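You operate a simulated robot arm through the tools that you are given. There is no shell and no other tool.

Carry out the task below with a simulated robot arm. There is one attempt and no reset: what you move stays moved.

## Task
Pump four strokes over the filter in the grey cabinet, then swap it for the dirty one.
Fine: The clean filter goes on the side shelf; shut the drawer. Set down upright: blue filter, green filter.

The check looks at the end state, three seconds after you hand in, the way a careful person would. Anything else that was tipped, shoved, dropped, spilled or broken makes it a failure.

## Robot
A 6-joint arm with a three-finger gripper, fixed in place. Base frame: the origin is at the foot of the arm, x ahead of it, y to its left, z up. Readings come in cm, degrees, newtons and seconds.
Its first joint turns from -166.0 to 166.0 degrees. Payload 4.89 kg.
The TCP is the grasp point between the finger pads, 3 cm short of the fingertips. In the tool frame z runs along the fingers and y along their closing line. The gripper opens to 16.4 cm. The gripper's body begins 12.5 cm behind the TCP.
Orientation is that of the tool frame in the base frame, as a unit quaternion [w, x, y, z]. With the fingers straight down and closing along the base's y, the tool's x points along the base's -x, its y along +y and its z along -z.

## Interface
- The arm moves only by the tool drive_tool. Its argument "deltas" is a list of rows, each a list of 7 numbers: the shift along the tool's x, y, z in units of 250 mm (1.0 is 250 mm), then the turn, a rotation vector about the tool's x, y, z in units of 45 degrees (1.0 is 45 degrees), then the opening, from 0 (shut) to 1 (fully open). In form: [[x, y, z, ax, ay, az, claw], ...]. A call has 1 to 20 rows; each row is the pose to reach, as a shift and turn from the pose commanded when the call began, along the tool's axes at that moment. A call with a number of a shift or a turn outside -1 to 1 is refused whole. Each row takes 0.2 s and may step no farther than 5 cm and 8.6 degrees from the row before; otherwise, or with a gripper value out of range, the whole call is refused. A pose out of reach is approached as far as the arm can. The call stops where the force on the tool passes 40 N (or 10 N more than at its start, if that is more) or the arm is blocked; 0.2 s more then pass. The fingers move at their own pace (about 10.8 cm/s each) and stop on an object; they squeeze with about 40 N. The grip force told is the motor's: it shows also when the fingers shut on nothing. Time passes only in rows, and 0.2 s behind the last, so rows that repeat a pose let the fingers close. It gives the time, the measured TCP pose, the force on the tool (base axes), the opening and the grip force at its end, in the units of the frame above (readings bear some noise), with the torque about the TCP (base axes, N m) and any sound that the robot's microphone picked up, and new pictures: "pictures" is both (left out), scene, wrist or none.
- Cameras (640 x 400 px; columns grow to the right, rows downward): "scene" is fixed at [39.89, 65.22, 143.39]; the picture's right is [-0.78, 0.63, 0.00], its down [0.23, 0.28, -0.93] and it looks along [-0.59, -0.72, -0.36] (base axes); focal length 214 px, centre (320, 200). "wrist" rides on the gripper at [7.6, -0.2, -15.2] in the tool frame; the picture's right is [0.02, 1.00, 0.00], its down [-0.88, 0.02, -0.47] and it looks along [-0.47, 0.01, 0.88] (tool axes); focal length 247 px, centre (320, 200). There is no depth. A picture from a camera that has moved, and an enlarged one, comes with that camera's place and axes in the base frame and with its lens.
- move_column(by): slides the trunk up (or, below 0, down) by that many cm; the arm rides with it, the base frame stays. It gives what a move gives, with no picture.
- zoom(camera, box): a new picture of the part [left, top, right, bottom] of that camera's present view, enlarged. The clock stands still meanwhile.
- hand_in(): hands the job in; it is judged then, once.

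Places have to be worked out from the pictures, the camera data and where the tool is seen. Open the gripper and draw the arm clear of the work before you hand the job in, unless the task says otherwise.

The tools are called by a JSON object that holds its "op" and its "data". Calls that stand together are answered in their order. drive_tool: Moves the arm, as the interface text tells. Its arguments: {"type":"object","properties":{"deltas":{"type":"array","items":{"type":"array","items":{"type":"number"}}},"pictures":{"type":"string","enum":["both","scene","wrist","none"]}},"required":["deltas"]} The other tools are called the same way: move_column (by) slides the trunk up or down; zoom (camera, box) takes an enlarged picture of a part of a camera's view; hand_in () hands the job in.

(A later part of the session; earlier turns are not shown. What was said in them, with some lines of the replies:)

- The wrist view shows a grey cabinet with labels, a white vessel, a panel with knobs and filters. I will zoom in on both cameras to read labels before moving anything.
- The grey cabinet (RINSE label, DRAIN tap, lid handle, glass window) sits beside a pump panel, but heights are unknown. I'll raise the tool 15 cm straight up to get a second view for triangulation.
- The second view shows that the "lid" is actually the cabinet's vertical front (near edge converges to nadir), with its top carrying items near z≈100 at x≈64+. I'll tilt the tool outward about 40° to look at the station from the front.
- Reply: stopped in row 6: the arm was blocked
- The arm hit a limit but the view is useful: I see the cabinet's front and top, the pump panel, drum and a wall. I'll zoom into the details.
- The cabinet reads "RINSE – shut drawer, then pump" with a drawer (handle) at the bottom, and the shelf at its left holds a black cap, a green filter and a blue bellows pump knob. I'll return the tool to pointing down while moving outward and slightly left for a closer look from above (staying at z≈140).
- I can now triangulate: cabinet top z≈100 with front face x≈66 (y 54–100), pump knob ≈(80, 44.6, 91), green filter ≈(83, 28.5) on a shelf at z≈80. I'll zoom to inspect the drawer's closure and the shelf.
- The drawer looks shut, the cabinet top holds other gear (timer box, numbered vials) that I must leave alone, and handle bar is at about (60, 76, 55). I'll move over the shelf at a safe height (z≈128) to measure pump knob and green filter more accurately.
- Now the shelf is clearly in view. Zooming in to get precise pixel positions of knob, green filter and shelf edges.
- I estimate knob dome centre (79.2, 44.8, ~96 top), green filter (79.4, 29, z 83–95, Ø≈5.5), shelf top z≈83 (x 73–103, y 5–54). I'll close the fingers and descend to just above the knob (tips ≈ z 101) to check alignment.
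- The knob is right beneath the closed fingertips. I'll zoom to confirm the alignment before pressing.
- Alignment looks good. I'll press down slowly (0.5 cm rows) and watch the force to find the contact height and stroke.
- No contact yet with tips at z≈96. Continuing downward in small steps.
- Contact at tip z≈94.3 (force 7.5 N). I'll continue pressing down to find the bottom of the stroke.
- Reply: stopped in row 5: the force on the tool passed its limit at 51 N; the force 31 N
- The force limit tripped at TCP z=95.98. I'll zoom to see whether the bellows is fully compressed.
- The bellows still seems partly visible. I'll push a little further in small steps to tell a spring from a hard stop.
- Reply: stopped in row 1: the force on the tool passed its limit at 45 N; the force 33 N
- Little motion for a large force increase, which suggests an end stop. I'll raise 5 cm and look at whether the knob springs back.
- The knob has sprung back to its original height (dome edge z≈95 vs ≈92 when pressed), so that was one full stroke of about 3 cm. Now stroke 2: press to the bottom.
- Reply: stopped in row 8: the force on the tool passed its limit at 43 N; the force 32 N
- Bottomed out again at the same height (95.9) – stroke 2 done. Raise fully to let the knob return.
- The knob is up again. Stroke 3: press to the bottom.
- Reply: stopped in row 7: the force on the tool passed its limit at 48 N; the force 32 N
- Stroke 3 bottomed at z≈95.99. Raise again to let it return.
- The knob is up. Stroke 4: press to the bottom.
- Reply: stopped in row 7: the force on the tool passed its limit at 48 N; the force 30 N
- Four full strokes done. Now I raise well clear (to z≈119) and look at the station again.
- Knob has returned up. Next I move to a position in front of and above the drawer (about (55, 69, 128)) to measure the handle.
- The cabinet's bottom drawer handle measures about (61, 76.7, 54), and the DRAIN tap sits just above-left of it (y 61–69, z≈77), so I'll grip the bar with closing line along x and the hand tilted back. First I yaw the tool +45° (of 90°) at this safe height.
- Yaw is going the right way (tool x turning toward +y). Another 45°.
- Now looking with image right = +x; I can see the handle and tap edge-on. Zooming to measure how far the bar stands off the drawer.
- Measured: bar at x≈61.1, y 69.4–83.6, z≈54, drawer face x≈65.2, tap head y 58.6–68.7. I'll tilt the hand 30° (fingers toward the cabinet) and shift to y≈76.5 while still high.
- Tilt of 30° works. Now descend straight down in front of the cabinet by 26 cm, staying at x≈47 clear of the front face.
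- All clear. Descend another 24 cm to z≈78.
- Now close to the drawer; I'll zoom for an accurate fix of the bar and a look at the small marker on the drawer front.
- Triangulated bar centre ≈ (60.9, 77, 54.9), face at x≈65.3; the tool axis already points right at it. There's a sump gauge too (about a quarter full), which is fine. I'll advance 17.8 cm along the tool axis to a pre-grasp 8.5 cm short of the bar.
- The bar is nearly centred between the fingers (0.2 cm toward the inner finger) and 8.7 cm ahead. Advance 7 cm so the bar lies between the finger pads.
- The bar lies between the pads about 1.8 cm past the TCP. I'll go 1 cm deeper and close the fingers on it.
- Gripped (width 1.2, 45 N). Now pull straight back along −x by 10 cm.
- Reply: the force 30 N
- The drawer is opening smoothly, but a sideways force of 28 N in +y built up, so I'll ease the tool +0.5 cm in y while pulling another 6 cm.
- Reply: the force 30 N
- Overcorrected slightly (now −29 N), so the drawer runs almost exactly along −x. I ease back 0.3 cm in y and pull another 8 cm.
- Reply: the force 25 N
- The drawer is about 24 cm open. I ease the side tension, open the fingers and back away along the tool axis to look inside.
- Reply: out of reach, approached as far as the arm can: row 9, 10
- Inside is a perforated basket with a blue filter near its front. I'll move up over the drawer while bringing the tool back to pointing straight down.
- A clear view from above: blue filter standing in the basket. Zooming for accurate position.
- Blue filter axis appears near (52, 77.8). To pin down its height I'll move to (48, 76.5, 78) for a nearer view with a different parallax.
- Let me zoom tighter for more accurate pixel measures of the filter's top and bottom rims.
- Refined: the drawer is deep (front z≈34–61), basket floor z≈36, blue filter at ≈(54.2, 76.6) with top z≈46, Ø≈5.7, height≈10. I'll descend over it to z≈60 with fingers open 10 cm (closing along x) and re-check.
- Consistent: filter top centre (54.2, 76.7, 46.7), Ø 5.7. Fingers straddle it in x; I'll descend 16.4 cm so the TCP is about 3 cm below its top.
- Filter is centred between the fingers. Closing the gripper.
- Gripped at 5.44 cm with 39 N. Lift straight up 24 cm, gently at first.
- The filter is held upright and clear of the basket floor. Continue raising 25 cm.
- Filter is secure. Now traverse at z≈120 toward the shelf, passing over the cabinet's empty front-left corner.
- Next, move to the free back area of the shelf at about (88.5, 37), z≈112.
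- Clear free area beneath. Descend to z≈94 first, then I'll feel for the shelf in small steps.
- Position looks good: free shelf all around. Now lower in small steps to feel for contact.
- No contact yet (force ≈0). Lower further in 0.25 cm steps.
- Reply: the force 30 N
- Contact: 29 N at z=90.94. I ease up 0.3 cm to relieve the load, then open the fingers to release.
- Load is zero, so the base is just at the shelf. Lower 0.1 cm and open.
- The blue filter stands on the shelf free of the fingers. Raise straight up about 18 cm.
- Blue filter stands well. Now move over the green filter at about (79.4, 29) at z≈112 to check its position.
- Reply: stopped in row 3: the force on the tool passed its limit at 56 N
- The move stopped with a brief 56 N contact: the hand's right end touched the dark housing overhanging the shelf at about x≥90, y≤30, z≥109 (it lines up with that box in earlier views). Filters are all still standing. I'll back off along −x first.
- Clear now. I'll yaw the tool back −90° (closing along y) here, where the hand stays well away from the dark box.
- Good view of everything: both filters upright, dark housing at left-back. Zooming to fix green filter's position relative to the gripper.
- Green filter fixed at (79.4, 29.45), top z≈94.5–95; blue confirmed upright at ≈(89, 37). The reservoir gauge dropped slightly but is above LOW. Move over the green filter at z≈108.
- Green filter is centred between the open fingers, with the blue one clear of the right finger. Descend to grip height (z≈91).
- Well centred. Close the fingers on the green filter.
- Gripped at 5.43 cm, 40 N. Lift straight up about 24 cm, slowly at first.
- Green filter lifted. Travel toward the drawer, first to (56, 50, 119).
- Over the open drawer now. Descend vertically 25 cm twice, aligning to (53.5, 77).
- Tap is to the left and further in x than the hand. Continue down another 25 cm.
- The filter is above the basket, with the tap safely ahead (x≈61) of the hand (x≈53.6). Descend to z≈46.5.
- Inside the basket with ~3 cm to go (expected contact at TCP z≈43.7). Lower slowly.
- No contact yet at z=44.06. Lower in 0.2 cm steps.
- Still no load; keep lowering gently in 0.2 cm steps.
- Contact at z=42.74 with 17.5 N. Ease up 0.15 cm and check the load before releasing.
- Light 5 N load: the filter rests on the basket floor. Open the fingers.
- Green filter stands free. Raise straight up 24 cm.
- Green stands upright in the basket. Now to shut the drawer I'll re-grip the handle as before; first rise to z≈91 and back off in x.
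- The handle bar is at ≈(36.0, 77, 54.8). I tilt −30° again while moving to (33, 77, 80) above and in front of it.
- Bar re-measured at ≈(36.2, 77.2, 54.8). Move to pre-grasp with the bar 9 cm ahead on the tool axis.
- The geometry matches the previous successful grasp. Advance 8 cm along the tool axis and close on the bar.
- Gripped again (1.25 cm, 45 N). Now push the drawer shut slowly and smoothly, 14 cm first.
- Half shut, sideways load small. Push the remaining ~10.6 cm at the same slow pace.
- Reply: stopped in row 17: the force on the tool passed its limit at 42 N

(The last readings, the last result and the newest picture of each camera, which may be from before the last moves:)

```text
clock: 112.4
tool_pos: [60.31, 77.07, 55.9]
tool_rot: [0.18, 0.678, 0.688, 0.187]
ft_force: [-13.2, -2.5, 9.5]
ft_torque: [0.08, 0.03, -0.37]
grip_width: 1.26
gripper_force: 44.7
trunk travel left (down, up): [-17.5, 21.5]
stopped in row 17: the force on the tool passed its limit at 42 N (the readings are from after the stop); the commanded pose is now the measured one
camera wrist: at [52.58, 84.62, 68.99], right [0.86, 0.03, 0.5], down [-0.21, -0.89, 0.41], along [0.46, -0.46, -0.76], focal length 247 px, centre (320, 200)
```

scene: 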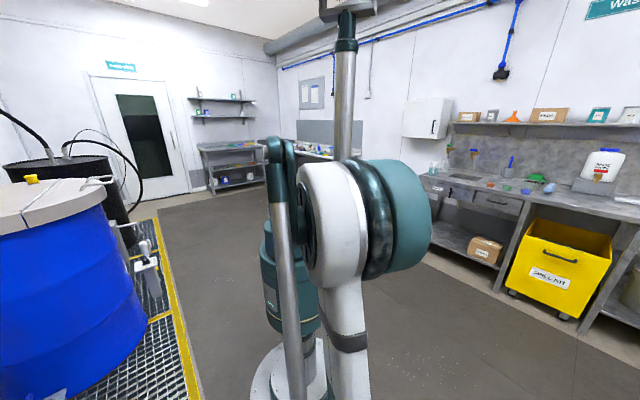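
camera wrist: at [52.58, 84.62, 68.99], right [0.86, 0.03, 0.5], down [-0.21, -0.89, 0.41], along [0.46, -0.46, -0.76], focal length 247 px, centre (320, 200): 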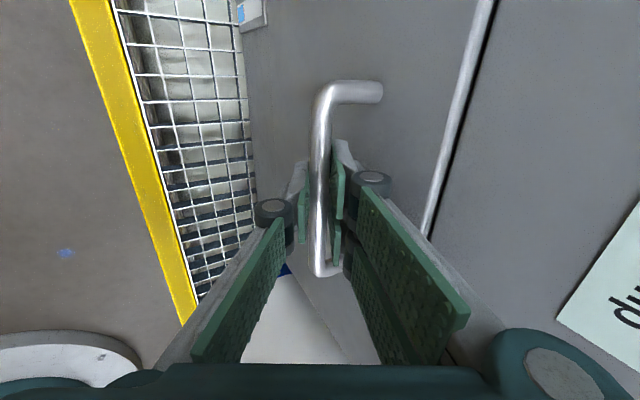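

The drawer hit its end stop (42 N at x=60.3, gap line looks as it did originally). Open the fingers and back off along the tool axis.

{"op": "drive_tool", "data": {"deltas": [[0, 0, 0, 0, 0, 0, 0.1], [0, 0, 0, 0, 0, 0, 0.2], [0, 0, 0, 0, 0, 0, 0.2], [0, 0, -0.06, 0, 0, 0, 0.2], [0, 0, -0.16, 0, 0, 0, 0.2], [0, 0, -0.3, 0, 0, 0, 0.2], [0, 0, -0.46, 0, 0, 0, 0.2], [0, 0, -0.64, 0, 0, 0, 0.2], [0, 0, -0.82, 0, 0, 0, 0.2], [0, 0, -0.82, 0, 0, 0, 0.2]], "pictures": "both"}}

{"op": "zoom", "data": {"camera": "wrist", "box": [250, 0, 410, 200]}}

```text
clock: 114.6
tool_pos: [50.0, 76.98, 73.79]
tool_rot: [0.18, 0.678, 0.687, 0.187]
ft_force: [0.2, -0.6, -0.5]
ft_torque: [0.03, 0.07, 0.0]
grip_width: 3.29
gripper_force: 0.0
trunk travel left (down, up): [-17.5, 21.5]
camera wrist: at [42.22, 84.49, 86.81], right [0.86, 0.03, 0.5], down [-0.21, -0.89, 0.41], along [0.46, -0.46, -0.76], focal length 247 px, centre (320, 200)
```

scene: 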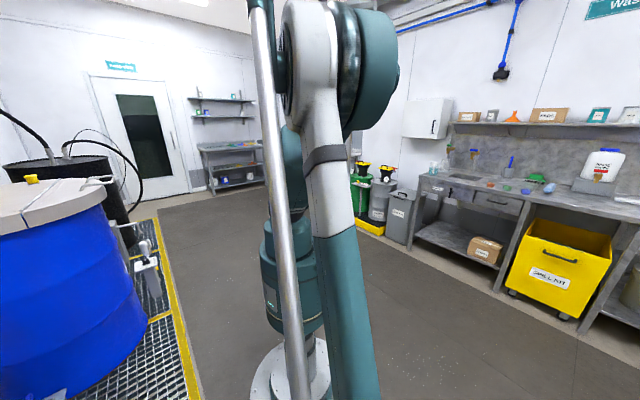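
wrist: 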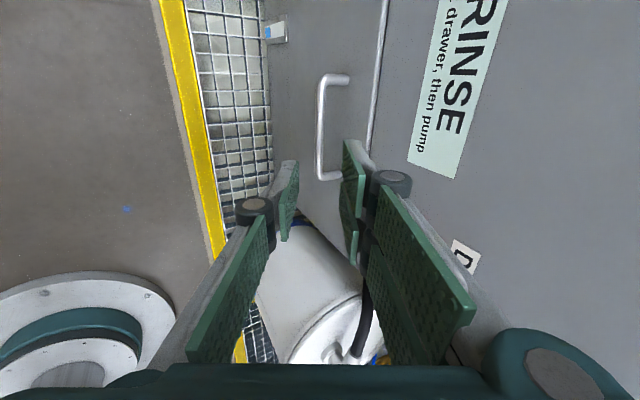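

```text
2.00 times, centred on (330, 100) of wrist
camera zoom: at [42.22, 84.49, 86.81], right [0.86, 0.03, 0.5], down [-0.21, -0.89, 0.41], along [0.46, -0.46, -0.76], focal length 494 px, centre (300, 400)
```

zoom: 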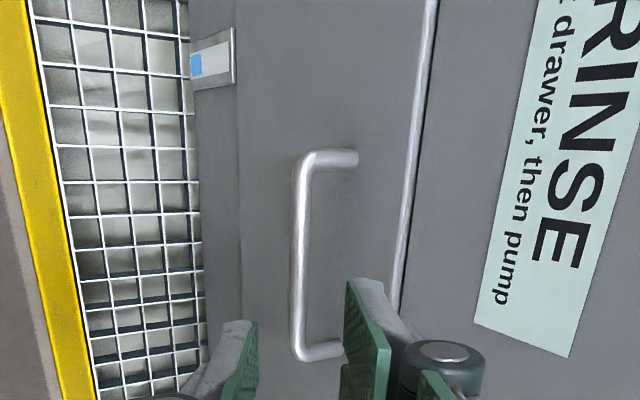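

The drawer is flush as at the start (bar x≈60.9). Now retreat upward, staying away from the cabinet front.

{"op": "drive_tool", "data": {"deltas": [[0, 0.067, -0.154, 0, 0, 0, 0.2], [0, 0.133, -0.308, 0, 0, 0, 0.2], [0, 0.2, -0.462, 0, 0, 0, 0.2], [0, 0.267, -0.616, 0, 0, 0, 0.2], [0, 0.333, -0.77, 0, 0, 0, 0.2], [0, 0.4, -0.924, 0, 0, 0, 0.2], [0, 0.4, -0.924, 0, 0, 0, 0.2]], "pictures": "none"}}

{"op": "drive_tool", "data": {"deltas": [[0, 0.067, -0.154, 0, 0, 0, 0.2], [0, 0.133, -0.308, 0, 0, 0, 0.3], [0, 0.2, -0.462, 0, 0, 0, 0.4], [0, 0.267, -0.616, 0, 0, 0, 0.5], [0, 0.333, -0.77, 0, 0, 0, 0.5], [0, 0.4, -0.924, 0, 0, 0, 0.5], [0, 0.4, -0.924, 0, 0, 0, 0.5]], "pictures": "both"}}

```text
clock: 116.2
tool_pos: [47.32, 76.53, 98.64]
tool_rot: [0.18, 0.678, 0.688, 0.187]
ft_force: [0.2, -0.6, -0.1]
ft_torque: [0.05, 0.01, 0.04]
grip_width: 3.25
gripper_force: 0.1
trunk travel left (down, up): [-17.5, 21.5]
```

```text
clock: 118.0
tool_pos: [48.53, 82.66, 120.55]
tool_rot: [0.184, 0.686, 0.68, 0.184]
ft_force: [0.4, 0.1, -0.7]
ft_torque: [-0.07, 0.0, -0.01]
grip_width: 8.22
gripper_force: 0.1
trunk travel left (down, up): [-17.5, 21.5]
stopped in row 7: the arm was blocked; the commanded pose is now the measured one
camera wrist: at [40.86, 90.31, 133.58], right [0.86, 0.01, 0.5], down [-0.23, -0.88, 0.41], along [0.45, -0.47, -0.76], focal length 247 px, centre (320, 200)
```

scene: 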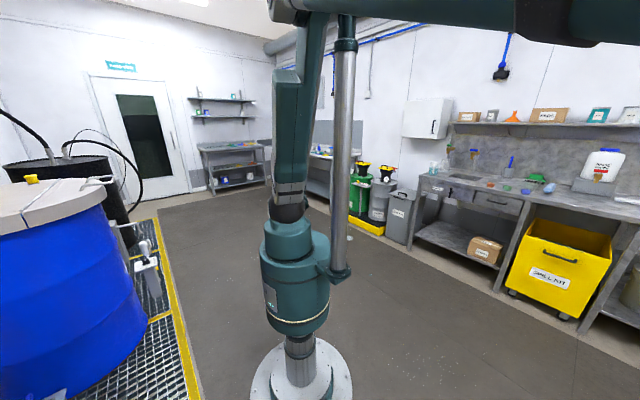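
wrist: 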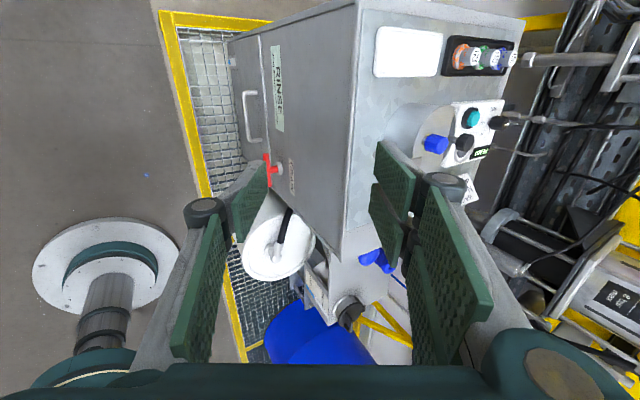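

The arm reached a joint limit at the top (no tool force, nothing touched). I'll un-tilt the tool in place to return to pointing down.

{"op": "drive_tool", "data": {"deltas": [[0, 0, 0, 0.13, 0, 0, 0.5], [0, 0, 0, 0.26, 0, 0, 0.5], [0, 0, 0, 0.4, 0, 0, 0.5], [0, 0, 0, 0.53, 0, 0, 0.5], [0, 0, 0, 0.667, 0, 0, 0.5], [0, 0, 0, 0.667, 0, 0, 0.5]], "pictures": "both"}}

```text
clock: 119.4
tool_pos: [48.21, 82.49, 120.72]
tool_rot: [-0.001, 0.709, 0.706, 0.002]
ft_force: [0.0, -0.4, -0.9]
ft_torque: [-0.03, 0.02, 0.0]
grip_width: 8.17
gripper_force: 0.0
trunk travel left (down, up): [-17.5, 21.5]
camera wrist: at [48.06, 89.98, 135.94], right [1.0, 0.02, 0.0], down [0.02, -0.88, 0.47], along [0.01, -0.47, -0.88], focal length 247 px, centre (320, 200)
```

scene: 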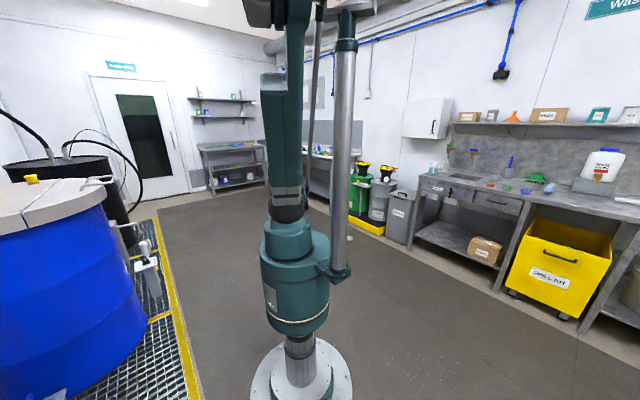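
wrist: 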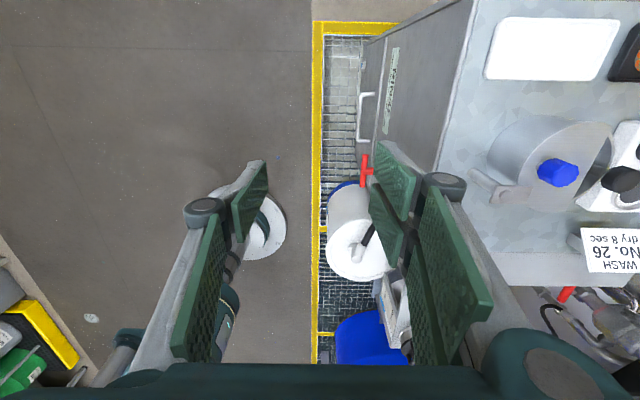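

Clear. Retreat up and to the right (y≈57, z≈138), then yaw back for a final overall look.

{"op": "drive_tool", "data": {"deltas": [[-0.1, 0, -0.12, 0, 0, 0, 0.5], [-0.22, 0, -0.24, 0, 0, 0, 0.5], [-0.36, 0, -0.36, 0, 0, 0, 0.5], [-0.51, 0, -0.48, 0, 0, 0, 0.5], [-0.67, 0, -0.58, 0, 0, 0, 0.5], [-0.84, 0, -0.66, 0, 0, 0, 0.5], [-1.0, 0, -0.7, 0, 0, 0, 0.5], [-1.0, 0, -0.7, 0, 0, 0, 0.5]], "pictures": "none"}}

{"op": "drive_tool", "data": {"deltas": [[0, 0, 0, 0, 0, -0.18, 0.5], [0, 0, 0, 0, 0, -0.36, 0.5], [0, 0, 0, 0, 0, -0.54, 0.5], [0, 0, 0, 0, 0, -0.72, 0.5], [0, 0, 0, 0, 0, -0.88, 0.5], [0, 0, 0, 0, 0, -1.0, 0.5], [0, 0, 0, 0, 0, -1.0, 0.5]], "pictures": "none"}}

{"op": "drive_tool", "data": {"deltas": [[0, 0, 0, 0, 0, -0.18, 0.5], [0, 0, 0, 0, 0, -0.36, 0.5], [0, 0, 0, 0, 0, -0.54, 0.5], [0, 0, 0, 0, 0, -0.72, 0.5], [0, 0, 0, 0, 0, -0.88, 0.5], [0, 0, 0, 0, 0, -1.0, 0.5], [0, 0, 0, 0, 0, -1.0, 0.5]], "pictures": "both"}}

```text
clock: 121.2
tool_pos: [48.14, 57.19, 138.05]
tool_rot: [-0.001, 0.709, 0.706, 0.002]
ft_force: [-0.2, -0.5, 0.7]
ft_torque: [0.23, -0.09, 0.01]
grip_width: 8.2
gripper_force: 0.0
trunk travel left (down, up): [-17.5, 21.5]
```

```text
clock: 122.8
tool_pos: [48.03, 57.3, 138.21]
tool_rot: [0.0, 0.383, 0.924, 0.003]
ft_force: [0.0, 1.1, 0.0]
ft_torque: [0.01, -0.01, -0.01]
grip_width: 8.19
gripper_force: 0.1
trunk travel left (down, up): [-17.5, 21.5]
```

```text
clock: 124.4
tool_pos: [48.03, 57.34, 138.12]
tool_rot: [0.0, 0.001, 1.0, 0.003]
ft_force: [0.0, 0.1, -0.5]
ft_torque: [-0.01, 0.02, 0.01]
grip_width: 8.18
gripper_force: 0.0
trunk travel left (down, up): [-17.5, 21.5]
camera wrist: at [40.4, 57.11, 153.29], right [-0.02, 1.0, 0.0], down [0.88, 0.01, 0.47], along [0.47, 0.01, -0.88], focal length 247 px, centre (320, 200)
```

scene: 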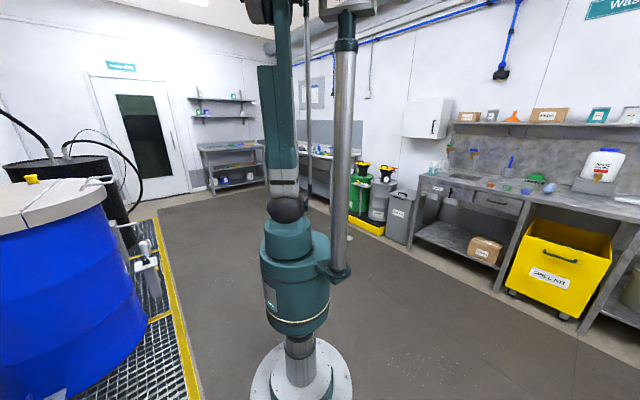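
wrist: 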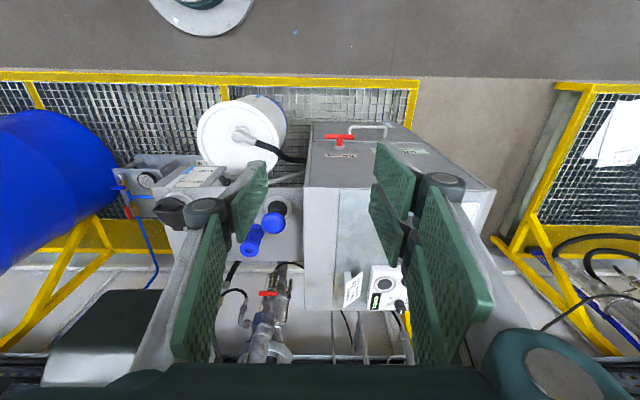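

{"op": "zoom", "data": {"camera": "wrist", "box": [290, 100, 440, 200]}}

{"op": "zoom", "data": {"camera": "wrist", "box": [120, 140, 320, 380]}}

```text
4.00 times, centred on (365, 150) of wrist
camera zoom: at [40.4, 57.11, 153.29], right [-0.02, 1.0, 0.0], down [0.88, 0.01, 0.47], along [0.47, 0.01, -0.88], focal length 988 px, centre (140, 400)
```

zoom: 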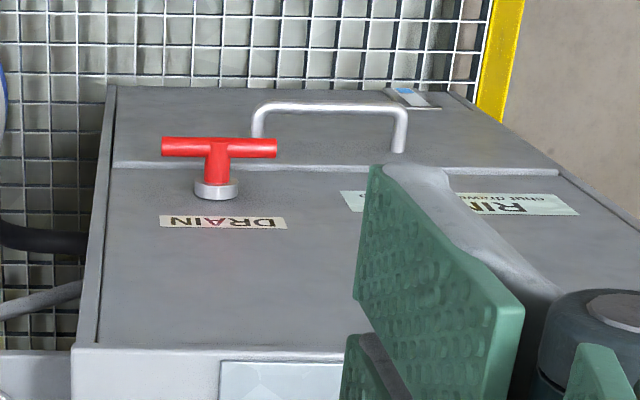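

```text
1.67 times, centred on (220, 260) of wrist
camera zoom: at [40.4, 57.11, 153.29], right [-0.02, 1.0, 0.0], down [0.88, 0.01, 0.47], along [0.47, 0.01, -0.88], focal length 412 px, centre (487, 100)
```

zoom: 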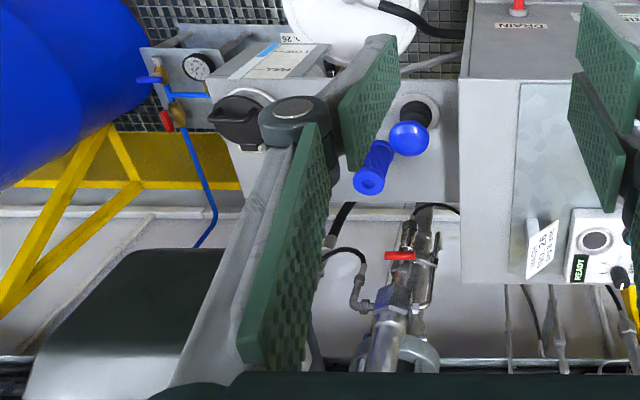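

All looks right: drawer flush, tap untouched, blue filter upright on the side shelf, knob up. I'll open the gripper and draw the arm further back from the work before handing in.

{"op": "drive_tool", "data": {"deltas": [[0.15, -0.05, 0, 0, 0, 0, 0.7], [0.3, -0.1, 0, 0, 0, 0, 1], [0.45, -0.15, 0, 0, 0, 0, 1], [0.6, -0.2, 0, 0, 0, 0, 1], [0.75, -0.25, 0, 0, 0, 0, 1], [0.75, -0.25, 0, 0, 0, 0, 1]], "pictures": "both"}}

{"op": "zoom", "data": {"camera": "wrist", "box": [180, 140, 480, 360]}}

```text
clock: 125.8
tool_pos: [29.18, 51.13, 138.13]
tool_rot: [0.0, 0.002, 1.0, 0.002]
ft_force: [-1.1, -0.2, -0.3]
ft_torque: [0.15, -0.08, 0.01]
grip_width: 16.39
gripper_force: 0.0
trunk travel left (down, up): [-17.5, 21.5]
camera wrist: at [21.51, 50.81, 153.23], right [-0.02, 1.0, 0.01], down [0.88, 0.01, 0.47], along [0.47, 0.01, -0.88], focal length 247 px, centre (320, 200)
```

scene: 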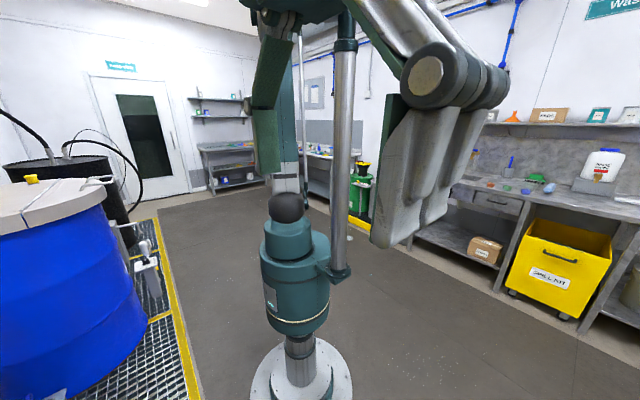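
wrist: 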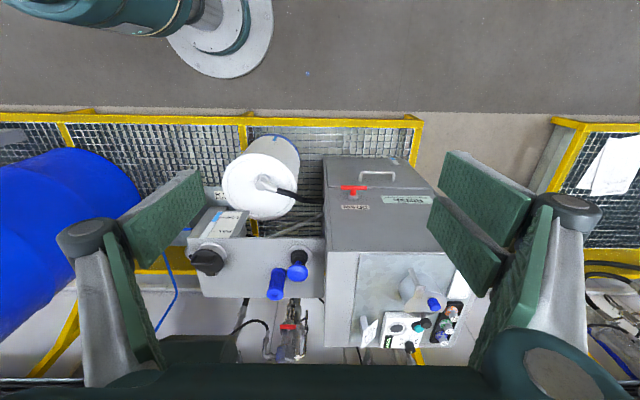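

```text
1.82 times, centred on (330, 250) of wrist
camera zoom: at [21.51, 50.81, 153.23], right [-0.02, 1.0, 0.01], down [0.88, 0.01, 0.47], along [0.47, 0.01, -0.88], focal length 449 px, centre (302, 109)
```

zoom: 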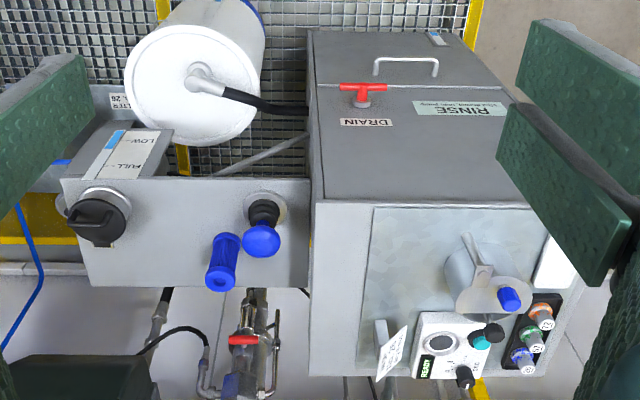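

The final view shows the drawer shut, the blue filter upright on the side shelf, the green one left upright in the drawer, and nothing else disturbed. The gripper is open and the arm is clear of the work, so I'm handing in.

{"op": "hand_in", "data": {}}

```text
The job is handed in.
```

I pumped four strokes with the drawer shut, then swapped the filters and closed the drawer. I've handed the job in; no verdict has come back yet.

- **Pump:** I pressed the blue knob to its end stop four times and let it spring back fully between strokes. The reservoir gauge dropped a little and stayed above LOW. The gauge below the drawer now shows some liquid. I left the DRAIN tap alone.
- **Blue (clean) filter:** it stands upright on the side shelf, behind the pump knob and where the green filter was.
- **Green (dirty) filter:** it stood upright in the drawer basket when I last saw it, before pushing the drawer in. I closed the drawer slowly, but I can't see inside now that it's shut.
- **Drawer:** it is pushed to its stop, and the handle is back where it started.

**Contact with the dark housing:** while moving from the blue filter to the green one, the hand bumped the dark housing that overhangs the back of the shelf. The force peaked at 56 N and the move stopped there. I backed off, and in later pictures the housing and filters were still in place.

The gripper is open and the arm is clear of the work.
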